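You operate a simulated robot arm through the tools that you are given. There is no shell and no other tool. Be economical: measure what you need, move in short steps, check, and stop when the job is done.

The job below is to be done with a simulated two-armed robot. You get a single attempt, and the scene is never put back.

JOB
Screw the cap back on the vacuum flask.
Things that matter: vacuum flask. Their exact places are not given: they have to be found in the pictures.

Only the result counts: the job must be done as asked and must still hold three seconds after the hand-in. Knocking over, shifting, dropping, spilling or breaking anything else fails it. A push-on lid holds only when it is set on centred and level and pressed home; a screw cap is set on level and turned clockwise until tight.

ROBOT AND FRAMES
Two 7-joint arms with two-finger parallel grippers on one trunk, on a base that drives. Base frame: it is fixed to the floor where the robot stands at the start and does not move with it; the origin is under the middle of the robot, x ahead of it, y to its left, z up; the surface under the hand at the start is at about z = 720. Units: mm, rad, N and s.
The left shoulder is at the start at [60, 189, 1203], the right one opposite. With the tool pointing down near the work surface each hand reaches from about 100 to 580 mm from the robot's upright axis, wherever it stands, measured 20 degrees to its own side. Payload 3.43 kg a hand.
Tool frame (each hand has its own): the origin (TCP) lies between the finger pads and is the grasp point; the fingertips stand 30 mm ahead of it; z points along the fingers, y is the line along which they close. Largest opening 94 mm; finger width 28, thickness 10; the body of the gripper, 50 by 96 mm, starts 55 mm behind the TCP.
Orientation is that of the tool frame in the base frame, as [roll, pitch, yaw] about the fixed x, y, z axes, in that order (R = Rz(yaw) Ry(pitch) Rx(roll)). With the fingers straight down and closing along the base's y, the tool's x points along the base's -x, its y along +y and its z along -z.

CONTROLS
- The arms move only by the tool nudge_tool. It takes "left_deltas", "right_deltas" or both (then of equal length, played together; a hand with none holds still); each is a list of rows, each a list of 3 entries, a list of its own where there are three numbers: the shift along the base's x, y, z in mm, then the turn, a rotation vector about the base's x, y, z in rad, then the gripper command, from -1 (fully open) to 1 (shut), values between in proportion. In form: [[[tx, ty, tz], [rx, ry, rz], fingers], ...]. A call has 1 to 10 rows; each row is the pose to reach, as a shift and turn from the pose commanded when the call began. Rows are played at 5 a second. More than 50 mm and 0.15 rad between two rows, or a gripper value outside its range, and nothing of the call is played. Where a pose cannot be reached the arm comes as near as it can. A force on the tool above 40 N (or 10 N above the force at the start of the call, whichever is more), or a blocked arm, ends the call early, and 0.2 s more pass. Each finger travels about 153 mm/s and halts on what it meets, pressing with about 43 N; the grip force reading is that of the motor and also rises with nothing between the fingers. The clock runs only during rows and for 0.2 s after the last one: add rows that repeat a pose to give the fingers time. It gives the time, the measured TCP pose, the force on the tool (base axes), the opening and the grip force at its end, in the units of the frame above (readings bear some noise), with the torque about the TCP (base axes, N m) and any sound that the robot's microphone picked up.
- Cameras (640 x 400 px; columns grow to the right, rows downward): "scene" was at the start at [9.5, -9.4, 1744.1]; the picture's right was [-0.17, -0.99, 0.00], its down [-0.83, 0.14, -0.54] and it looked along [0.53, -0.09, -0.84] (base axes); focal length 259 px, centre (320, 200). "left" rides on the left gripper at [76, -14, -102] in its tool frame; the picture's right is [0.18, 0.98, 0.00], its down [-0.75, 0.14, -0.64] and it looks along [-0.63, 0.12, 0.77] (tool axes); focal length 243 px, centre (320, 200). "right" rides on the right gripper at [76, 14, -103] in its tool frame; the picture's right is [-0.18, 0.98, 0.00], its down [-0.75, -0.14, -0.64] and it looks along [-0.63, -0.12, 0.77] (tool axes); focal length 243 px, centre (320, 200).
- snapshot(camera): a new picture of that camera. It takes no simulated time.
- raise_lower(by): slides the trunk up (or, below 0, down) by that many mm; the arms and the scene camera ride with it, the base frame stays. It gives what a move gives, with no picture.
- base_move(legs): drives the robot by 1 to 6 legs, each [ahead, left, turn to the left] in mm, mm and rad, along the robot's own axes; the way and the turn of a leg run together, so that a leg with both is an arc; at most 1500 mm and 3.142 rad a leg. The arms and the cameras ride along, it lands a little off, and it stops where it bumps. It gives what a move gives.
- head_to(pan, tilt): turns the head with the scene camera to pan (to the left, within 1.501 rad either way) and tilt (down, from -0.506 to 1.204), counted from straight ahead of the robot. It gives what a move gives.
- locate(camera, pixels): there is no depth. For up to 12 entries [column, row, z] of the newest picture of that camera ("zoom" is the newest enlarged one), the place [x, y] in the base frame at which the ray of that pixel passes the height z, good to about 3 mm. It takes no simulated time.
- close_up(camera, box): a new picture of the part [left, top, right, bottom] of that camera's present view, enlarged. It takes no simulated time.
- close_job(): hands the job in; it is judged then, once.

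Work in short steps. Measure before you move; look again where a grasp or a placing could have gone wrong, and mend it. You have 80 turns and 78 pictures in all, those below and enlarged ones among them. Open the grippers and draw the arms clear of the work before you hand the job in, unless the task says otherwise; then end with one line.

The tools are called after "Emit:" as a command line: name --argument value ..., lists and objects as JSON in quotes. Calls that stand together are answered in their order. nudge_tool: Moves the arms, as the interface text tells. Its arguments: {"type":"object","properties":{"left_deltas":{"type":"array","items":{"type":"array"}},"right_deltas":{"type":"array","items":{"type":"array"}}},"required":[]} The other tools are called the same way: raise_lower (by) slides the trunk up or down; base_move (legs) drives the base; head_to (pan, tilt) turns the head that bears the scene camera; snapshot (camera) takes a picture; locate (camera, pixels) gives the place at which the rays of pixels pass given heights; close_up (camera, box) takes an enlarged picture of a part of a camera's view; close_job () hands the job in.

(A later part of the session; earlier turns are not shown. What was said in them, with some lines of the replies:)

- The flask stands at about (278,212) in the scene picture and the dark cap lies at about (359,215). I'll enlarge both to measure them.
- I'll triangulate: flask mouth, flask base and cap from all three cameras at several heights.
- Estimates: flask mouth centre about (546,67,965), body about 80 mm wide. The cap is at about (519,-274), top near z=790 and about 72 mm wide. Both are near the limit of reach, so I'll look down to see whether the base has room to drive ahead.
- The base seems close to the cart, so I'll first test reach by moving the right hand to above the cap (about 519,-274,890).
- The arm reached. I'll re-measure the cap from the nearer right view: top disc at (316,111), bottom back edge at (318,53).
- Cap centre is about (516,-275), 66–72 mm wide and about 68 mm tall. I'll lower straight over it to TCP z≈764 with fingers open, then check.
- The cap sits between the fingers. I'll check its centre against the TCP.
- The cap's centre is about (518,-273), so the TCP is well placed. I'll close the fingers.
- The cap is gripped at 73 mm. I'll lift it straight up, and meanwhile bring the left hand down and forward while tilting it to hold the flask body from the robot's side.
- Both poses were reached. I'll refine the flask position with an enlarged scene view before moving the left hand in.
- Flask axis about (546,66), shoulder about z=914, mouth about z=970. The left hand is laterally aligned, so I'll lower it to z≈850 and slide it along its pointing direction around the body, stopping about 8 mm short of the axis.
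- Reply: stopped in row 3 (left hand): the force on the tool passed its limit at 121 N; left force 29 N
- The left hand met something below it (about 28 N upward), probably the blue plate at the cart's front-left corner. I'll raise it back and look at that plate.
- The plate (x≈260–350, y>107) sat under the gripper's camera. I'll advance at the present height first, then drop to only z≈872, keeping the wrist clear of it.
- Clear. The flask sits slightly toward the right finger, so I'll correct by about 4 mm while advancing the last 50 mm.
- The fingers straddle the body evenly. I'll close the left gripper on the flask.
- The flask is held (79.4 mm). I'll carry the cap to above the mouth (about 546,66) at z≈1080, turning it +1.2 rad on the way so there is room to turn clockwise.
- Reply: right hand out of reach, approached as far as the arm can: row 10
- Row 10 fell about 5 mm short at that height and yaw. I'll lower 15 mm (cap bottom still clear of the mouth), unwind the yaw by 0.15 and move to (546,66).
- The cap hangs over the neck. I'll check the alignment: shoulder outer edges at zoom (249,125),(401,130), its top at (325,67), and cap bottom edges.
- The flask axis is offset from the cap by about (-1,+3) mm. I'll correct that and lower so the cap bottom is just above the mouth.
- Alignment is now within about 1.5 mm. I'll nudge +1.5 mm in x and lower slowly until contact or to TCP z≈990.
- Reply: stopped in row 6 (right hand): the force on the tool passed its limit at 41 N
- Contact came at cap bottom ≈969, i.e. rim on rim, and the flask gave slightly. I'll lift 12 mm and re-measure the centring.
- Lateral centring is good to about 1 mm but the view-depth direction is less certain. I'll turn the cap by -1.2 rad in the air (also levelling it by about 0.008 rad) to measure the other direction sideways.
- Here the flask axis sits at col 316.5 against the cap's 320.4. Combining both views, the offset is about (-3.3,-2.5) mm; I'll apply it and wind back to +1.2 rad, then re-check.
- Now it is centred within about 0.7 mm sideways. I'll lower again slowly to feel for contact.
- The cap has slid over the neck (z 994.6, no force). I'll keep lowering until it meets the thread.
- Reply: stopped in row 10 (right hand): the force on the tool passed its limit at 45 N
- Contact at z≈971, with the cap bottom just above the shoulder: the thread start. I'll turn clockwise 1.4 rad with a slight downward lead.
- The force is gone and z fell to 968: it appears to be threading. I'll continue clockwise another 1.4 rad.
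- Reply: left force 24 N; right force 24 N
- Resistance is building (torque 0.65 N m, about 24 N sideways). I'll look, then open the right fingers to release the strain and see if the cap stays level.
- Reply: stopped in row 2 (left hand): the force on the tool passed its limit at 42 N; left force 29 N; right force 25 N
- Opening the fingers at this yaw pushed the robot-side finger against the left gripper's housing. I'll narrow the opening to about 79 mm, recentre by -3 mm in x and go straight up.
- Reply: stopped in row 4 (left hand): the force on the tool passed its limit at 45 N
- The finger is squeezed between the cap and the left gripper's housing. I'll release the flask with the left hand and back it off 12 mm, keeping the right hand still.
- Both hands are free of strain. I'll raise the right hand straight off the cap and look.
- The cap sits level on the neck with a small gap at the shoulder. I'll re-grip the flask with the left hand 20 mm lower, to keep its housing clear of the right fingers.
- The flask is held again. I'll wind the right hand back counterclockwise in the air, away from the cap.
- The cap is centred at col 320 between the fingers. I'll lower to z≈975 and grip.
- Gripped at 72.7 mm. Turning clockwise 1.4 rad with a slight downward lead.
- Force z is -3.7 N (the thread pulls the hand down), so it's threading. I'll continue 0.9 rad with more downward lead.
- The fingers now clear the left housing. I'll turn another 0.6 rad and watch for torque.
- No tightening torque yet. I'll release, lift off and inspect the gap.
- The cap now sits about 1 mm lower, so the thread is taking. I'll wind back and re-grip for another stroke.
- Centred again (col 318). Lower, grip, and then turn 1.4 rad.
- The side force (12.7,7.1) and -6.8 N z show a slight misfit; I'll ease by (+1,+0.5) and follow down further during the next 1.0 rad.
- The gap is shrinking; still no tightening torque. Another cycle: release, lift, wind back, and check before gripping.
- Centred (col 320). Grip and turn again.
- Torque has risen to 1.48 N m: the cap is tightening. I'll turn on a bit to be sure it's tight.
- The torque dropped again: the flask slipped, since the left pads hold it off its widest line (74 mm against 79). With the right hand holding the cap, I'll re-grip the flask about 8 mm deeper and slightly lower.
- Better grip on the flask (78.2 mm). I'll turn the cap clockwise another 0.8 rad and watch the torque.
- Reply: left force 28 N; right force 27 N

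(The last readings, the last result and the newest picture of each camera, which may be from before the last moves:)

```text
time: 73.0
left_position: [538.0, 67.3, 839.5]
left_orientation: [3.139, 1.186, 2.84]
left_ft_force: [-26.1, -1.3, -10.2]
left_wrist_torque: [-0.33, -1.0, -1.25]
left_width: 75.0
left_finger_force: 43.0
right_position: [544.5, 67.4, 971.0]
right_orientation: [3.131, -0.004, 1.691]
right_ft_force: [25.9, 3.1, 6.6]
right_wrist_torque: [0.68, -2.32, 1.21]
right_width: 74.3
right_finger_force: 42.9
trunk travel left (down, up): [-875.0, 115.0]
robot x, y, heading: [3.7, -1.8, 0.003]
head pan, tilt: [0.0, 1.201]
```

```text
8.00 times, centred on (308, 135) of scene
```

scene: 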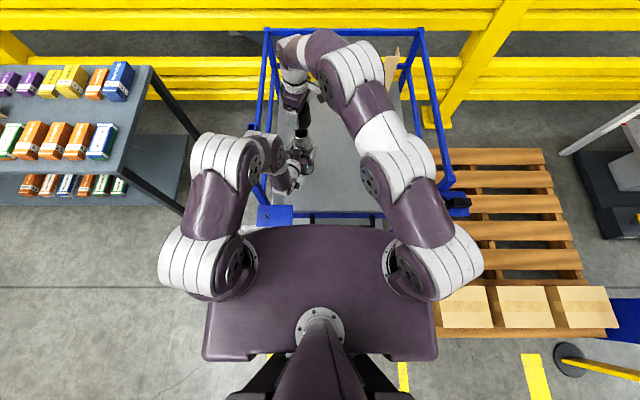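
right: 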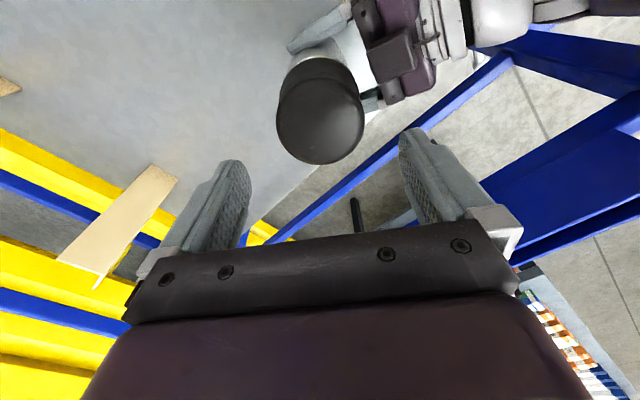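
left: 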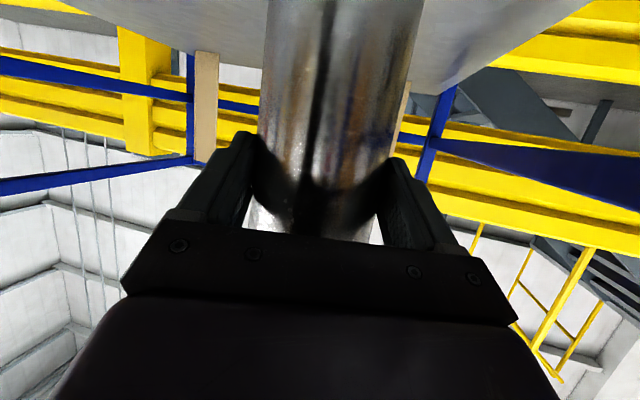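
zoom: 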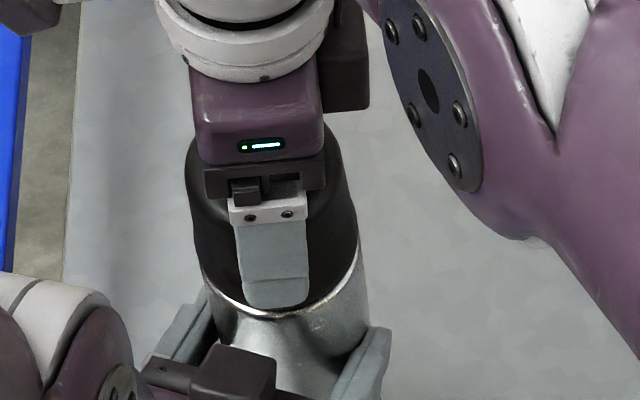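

The flask's spot now turns along with the cap (at (318,325)) at 1.2–1.5 N m, so the cap is tight. I'll release the flask with the left hand first to drop the strain, then the cap.

Emit:
nudge_tool --left_deltas '[[[0, 0, 0], [0, 0, 0], 0], [[0, 0, 0], [0, 0, 0], -1], [[-4, 1, 0], [0, 0, 0], -1], [[-14, 4, 0], [0, 0, 0], -1], [[-14, 4, 0], [0, 0, 0], -1]]'

Emit:
close_up --camera "scene" --box '[280, 110, 336, 160]'

Emit:
snapshot --camera "left"

```text
time: 74.2
left_position: [525.2, 72.4, 842.8]
left_orientation: [3.138, 1.195, 2.841]
left_ft_force: [0.2, 0.5, 0.9]
left_wrist_torque: [-0.03, -0.03, 0.01]
left_width: 94.0
left_finger_force: 0.0
right_position: [542.0, 65.2, 969.7]
right_orientation: [3.138, -0.001, 1.692]
right_ft_force: [2.5, 1.7, 17.0]
right_wrist_torque: [0.43, -0.39, -0.02]
right_width: 73.7
right_finger_force: 43.1
trunk travel left (down, up): [-875.0, 115.0]
robot x, y, heading: [-0.8, 3.3, 0.001]
head pan, tilt: [0.0, 1.201]
```

```text
8.00 times, centred on (308, 135) of scene
```

zoom: 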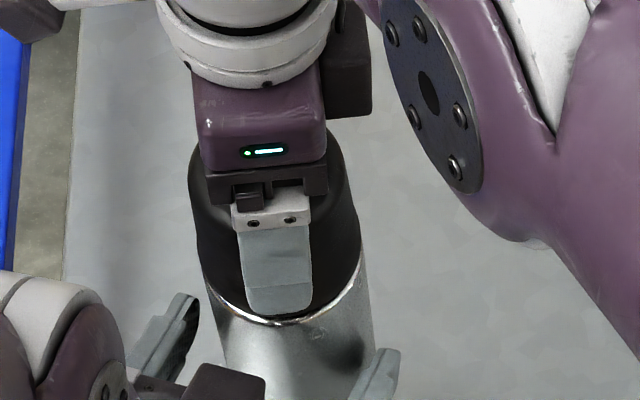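

```text
14 pictures are left
```

left: 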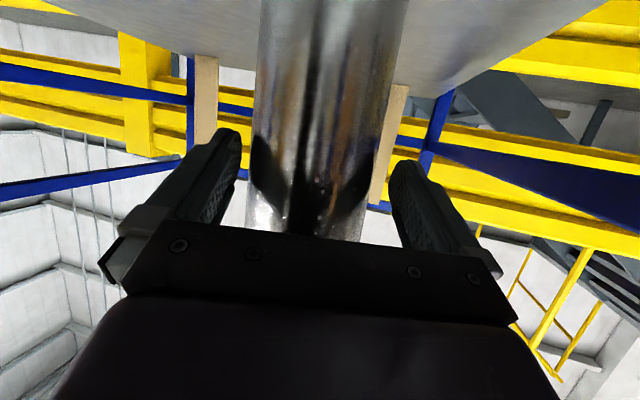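

The flask may lean slightly in the right grip (17 N up on the tool). I'll check its base before releasing.

Emit:
close_up --camera "scene" --box '[264, 110, 360, 200]'

Emit:
close_up --camera "right" --box '[160, 0, 480, 200]'

```text
4.44 times, centred on (312, 155) of scene
```

zoom: 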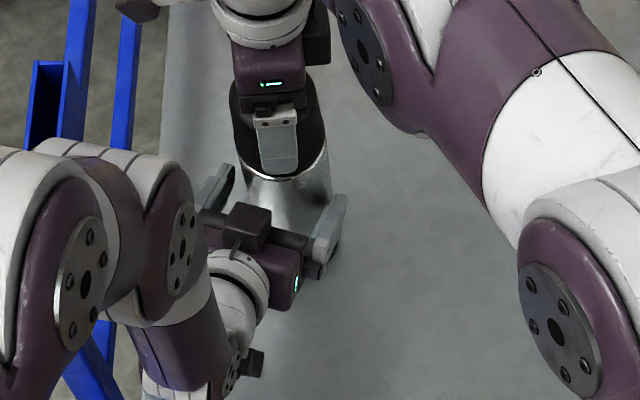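

```text
2.00 times, centred on (320, 100) of right
```

zoom: 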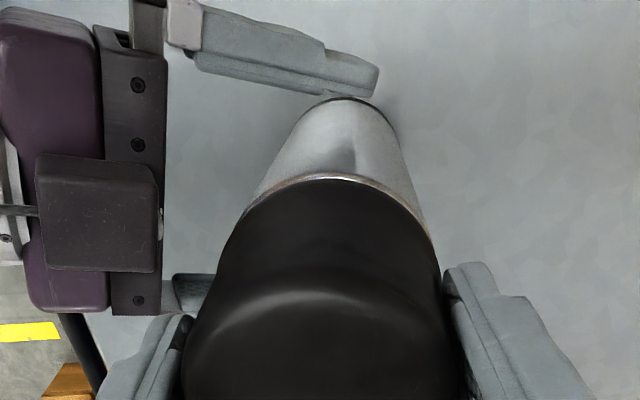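

In the right view the flask base sits about 17 px to the right of the cap, so the flask leans about 0.09 rad with its base toward +x. I'll lift it 3 mm, tilt it upright (+0.09 about y), set it down and look.

Emit:
nudge_tool --right_deltas '[[[0, 0, 2], [0, 0, 0], 1], [[0, 0, 4], [0, 0.03, 0], 1], [[0, 0, 4], [0, 0.06, 0], 1], [[0, 0, 4], [0, 0.09, 0], 1], [[0, 0, 4], [0, 0.09, 0], 1]]'

Emit:
close_up --camera "right" --box '[160, 0, 480, 200]'

Emit:
close_up --camera "scene" --box '[264, 110, 360, 200]'

```text
time: 75.3
left_position: [524.8, 72.1, 840.4]
left_orientation: [-3.14, 1.189, 2.843]
left_ft_force: [-8.6, -14.7, -3.5]
left_wrist_torque: [0.24, 0.07, -0.25]
left_width: 94.3
left_finger_force: 0.1
right_position: [536.1, 62.1, 973.3]
right_orientation: [-3.059, -0.014, 1.688]
right_ft_force: [8.6, 13.9, -0.3]
right_wrist_torque: [1.67, -1.18, 0.01]
right_width: 73.8
right_finger_force: 42.9
right hand out of reach, approached as far as the arm can: row 4, 5
trunk travel left (down, up): [-875.0, 115.0]
robot x, y, heading: [1.1, 3.2, 0.003]
head pan, tilt: [0.0, 1.201]
```

```text
2.00 times, centred on (320, 100) of right
```

zoom: 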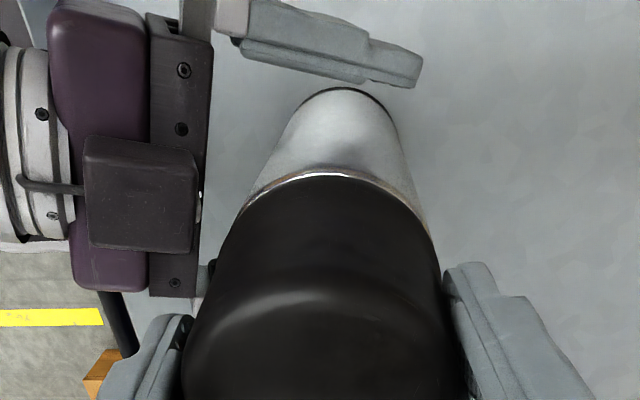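

```text
4.44 times, centred on (312, 155) of scene
```

zoom: 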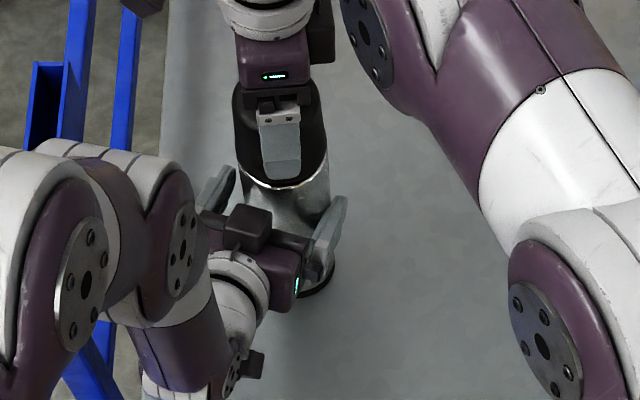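

The flask is upright to within about 0.01 rad but touches a left finger. I'll draw the left hand fully back along its axis first.

Emit:
nudge_tool --left_deltas '[[[-1, -3, 0], [0, 0, 0], -1], [[-15, 1, 0], [0, 0, 0], -1], [[-40, 9, 5], [0, 0, 0], -1], [[-65, 17, 20], [0, 0, 0], -1], [[-90, 25, 45], [0, 0, 0], -1], [[-105, 30, 70], [0, 0, 0], -1]]'

Emit:
close_up --camera "scene" --box '[264, 110, 360, 200]'

Emit:
snapshot --camera "left"

```text
time: 76.8
left_position: [422.4, 100.8, 910.5]
left_orientation: [3.141, 1.191, 2.844]
left_ft_force: [-0.3, -0.1, 0.1]
left_wrist_torque: [-0.04, 0.02, 0.01]
left_width: 94.0
left_finger_force: 0.1
right_position: [533.5, 61.8, 971.3]
right_orientation: [-3.057, -0.014, 1.687]
right_ft_force: [-0.6, -0.2, -3.9]
right_wrist_torque: [0.0, 0.0, 0.0]
right_width: 73.2
right_finger_force: 42.9
trunk travel left (down, up): [-875.0, 115.0]
robot x, y, heading: [-1.6, 1.1, -0.001]
head pan, tilt: [0.0, 1.201]
```

```text
4.44 times, centred on (312, 155) of scene
```

zoom: 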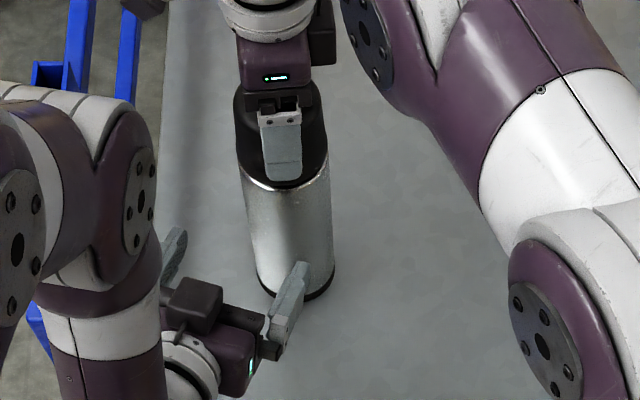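

```text
8 pictures are left
```

left: 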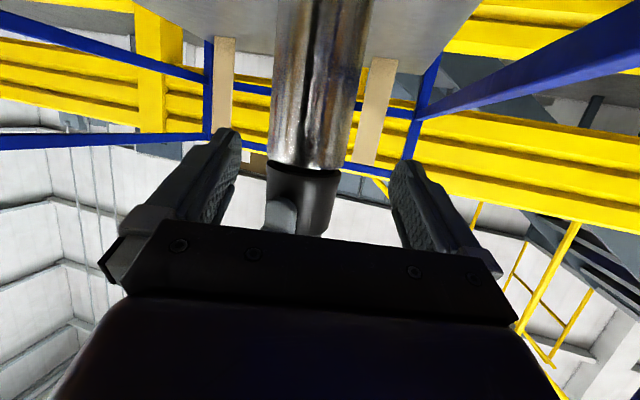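

The flask now hangs freely from the cap (3.9 N, no torque), which confirms the thread holds. I'll lower it gently to the table.

Emit:
nudge_tool --right_deltas '[[[0, 0, -1], [0, 0, 0], 1], [[0, 0, -2], [0, 0, 0], 1], [[0, 0, -3], [0, 0, 0], 1], [[0, 0, -3], [0, 0, 0], 1]]'

```text
time: 77.8
left_position: [421.8, 99.7, 910.9]
left_orientation: [3.14, 1.194, 2.843]
left_ft_force: [0.3, -0.2, -0.4]
left_wrist_torque: [-0.01, -0.02, 0.0]
left_width: 93.7
left_finger_force: 0.1
right_position: [534.2, 61.1, 970.8]
right_orientation: [-3.061, -0.013, 1.69]
right_ft_force: [0.3, 0.1, 5.3]
right_wrist_torque: [0.07, -0.35, 0.01]
right_width: 73.4
right_finger_force: 43.4
trunk travel left (down, up): [-875.0, 115.0]
robot x, y, heading: [-0.3, -1.0, -0.005]
head pan, tilt: [0.0, 1.201]
```

It stands on the table (5 N up). Now I'll open the right fingers fully and draw up, undoing the tilt as it rises.

Emit:
nudge_tool --right_deltas '[[[0, 0, 0], [0, 0, 0], 0], [[0, 0, 0], [0, 0, 0], -0.8], [[0, 0, 0], [0, 0, 0], -1], [[0, 0, 0], [0, -0.04, 0], -1], [[0, 0, 10], [0, -0.085, 0], -1], [[0, 0, 35], [0, -0.085, 0], -1], [[0, 0, 65], [0, -0.085, 0], -1], [[0, 0, 95], [0, -0.085, 0], -1]]'

Emit:
snapshot --camera "scene"

```text
time: 79.5
left_position: [422.2, 100.0, 909.7]
left_orientation: [3.14, 1.195, 2.843]
left_ft_force: [0.0, 0.1, -0.7]
left_wrist_torque: [0.02, -0.01, -0.04]
left_width: 93.7
left_finger_force: 0.0
right_position: [534.5, 60.2, 1062.7]
right_orientation: [-3.14, -0.005, 1.692]
right_ft_force: [0.4, -0.2, -0.5]
right_wrist_torque: [0.01, 0.02, -0.01]
right_width: 94.0
right_finger_force: 0.1
trunk travel left (down, up): [-875.0, 115.0]
robot x, y, heading: [-1.7, 0.7, -0.002]
head pan, tilt: [0.0, 1.201]
```

```text
7 pictures are left
```

scene: 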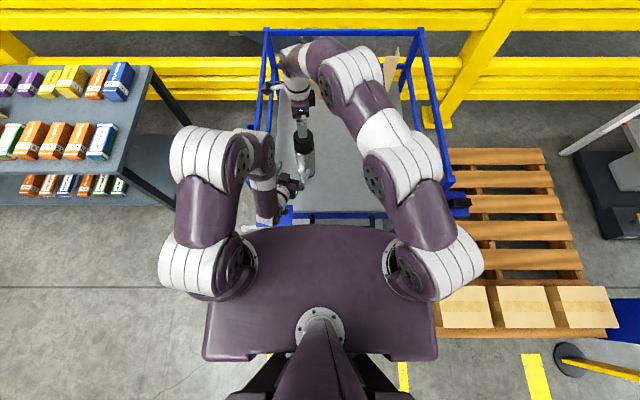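

Fully clear. I'll draw the right hand away to its own side and take a close look at the flask.

Emit:
nudge_tool --right_deltas '[[[0, -30, 20], [0, 0, 0], -1], [[-5, -70, 20], [0, 0, 0], -1], [[-10, -110, 20], [0, 0, 0], -1], [[-15, -150, 20], [0, 0, 0], -1], [[-20, -190, 20], [0, 0, 0], -1], [[-25, -230, 20], [0, 0, 0], -1], [[-30, -270, 20], [0, 0, 0], -1]]' --left_deltas '[[[0, 0, 15], [0, 0, 0], -1], [[0, 5, 40], [0, 0, 0], -1], [[-5, 10, 60], [0, 0, 0], -1], [[-10, 20, 80], [0, 0, 0], -1], [[-15, 30, 90], [0, 0, 0], -1], [[-15, 40, 100], [0, 0, 0], -1], [[-15, 50, 100], [0, 0, 0], -1]]'

Emit:
close_up --camera "scene" --box '[264, 110, 360, 200]'

Emit:
close_up --camera "right" --box '[0, 0, 640, 400]'

```text
time: 81.2
left_position: [405.3, 145.4, 1012.5]
left_orientation: [3.134, 1.186, 2.834]
left_ft_force: [-1.0, -26.7, -14.1]
left_wrist_torque: [-0.61, -0.09, 0.25]
left_width: 80.4
left_finger_force: 0.3
right_position: [501.9, -210.9, 1079.7]
right_orientation: [3.14, -0.008, 1.689]
right_ft_force: [-1.1, -0.1, -0.6]
right_wrist_torque: [0.04, 0.01, 0.0]
right_width: 94.1
right_finger_force: 0.1
trunk travel left (down, up): [-875.0, 115.0]
robot x, y, heading: [-1.6, -2.3, 0.0]
head pan, tilt: [0.0, 1.201]
```

```text
4.44 times, centred on (312, 155) of scene
```

zoom: 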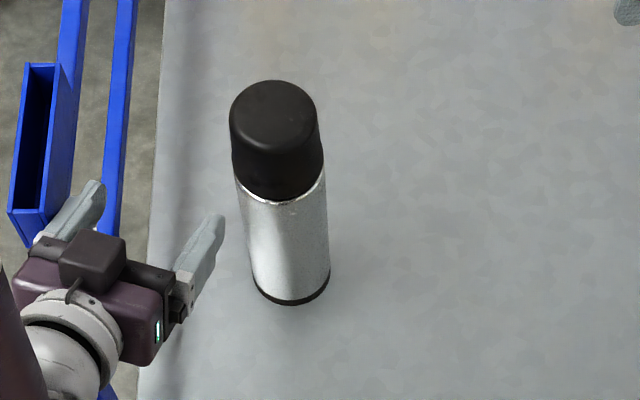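

```text
1.00 times, centred on (320, 200) of right (not enlarged: the box is as wide or as high as the picture)
```

zoom: 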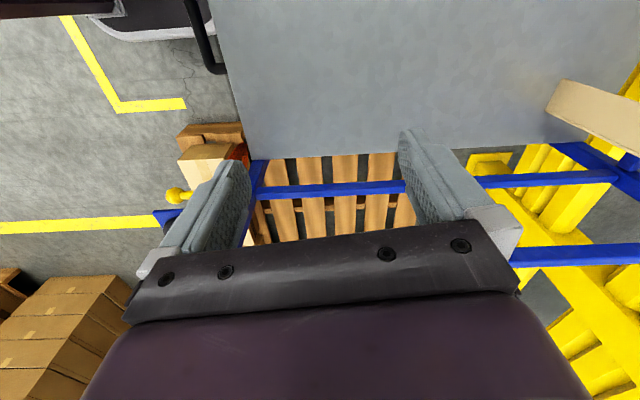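

The flask stands upright with the cap seated flush. The left hand's outer finger is pressing on a blue post (27 N), so I'll move it back to the right and check.

Emit:
nudge_tool --left_deltas '[[[0, -15, 0], [0, 0, 0], -1], [[-10, -30, 0], [0, 0, 0], -1], [[-20, -40, 0], [0, 0, 0], -1], [[-20, -40, 0], [0, 0, 0], -1]]'

Emit:
close_up --camera "scene" --box '[232, 90, 360, 210]'

```text
time: 82.2
left_position: [385.8, 112.9, 1011.5]
left_orientation: [-3.141, 1.194, 2.845]
left_ft_force: [-0.6, 0.2, -0.5]
left_wrist_torque: [-0.01, 0.01, -0.01]
left_width: 94.2
left_finger_force: 0.0
right_position: [501.8, -203.2, 1082.8]
right_orientation: [3.141, -0.001, 1.691]
right_ft_force: [-0.1, -0.4, 0.4]
right_wrist_torque: [0.01, -0.01, 0.01]
right_width: 94.1
right_finger_force: 0.1
trunk travel left (down, up): [-875.0, 115.0]
robot x, y, heading: [-0.5, -2.3, -0.003]
head pan, tilt: [0.0, 1.201]
```

```text
3.33 times, centred on (296, 150) of scene
```

zoom: 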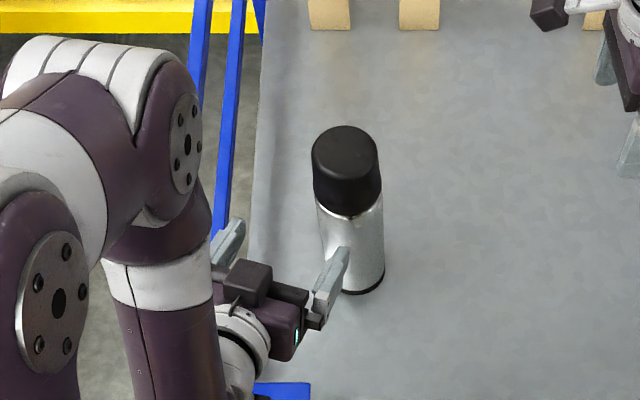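

Both hands are clear and force-free, the flask stands upright and the cap is level and tight. Handing in.

Emit:
close_job

```text
The job is handed in.
```

The cap is screwed back on the vacuum flask and tight: it carried the flask's weight when lifted. The flask is standing upright on the table, a couple of centimetres from where it started, and both hands are open and clear. Twice the left hand bumped the cart's blue frame while working; I saw no sign that anything moved.
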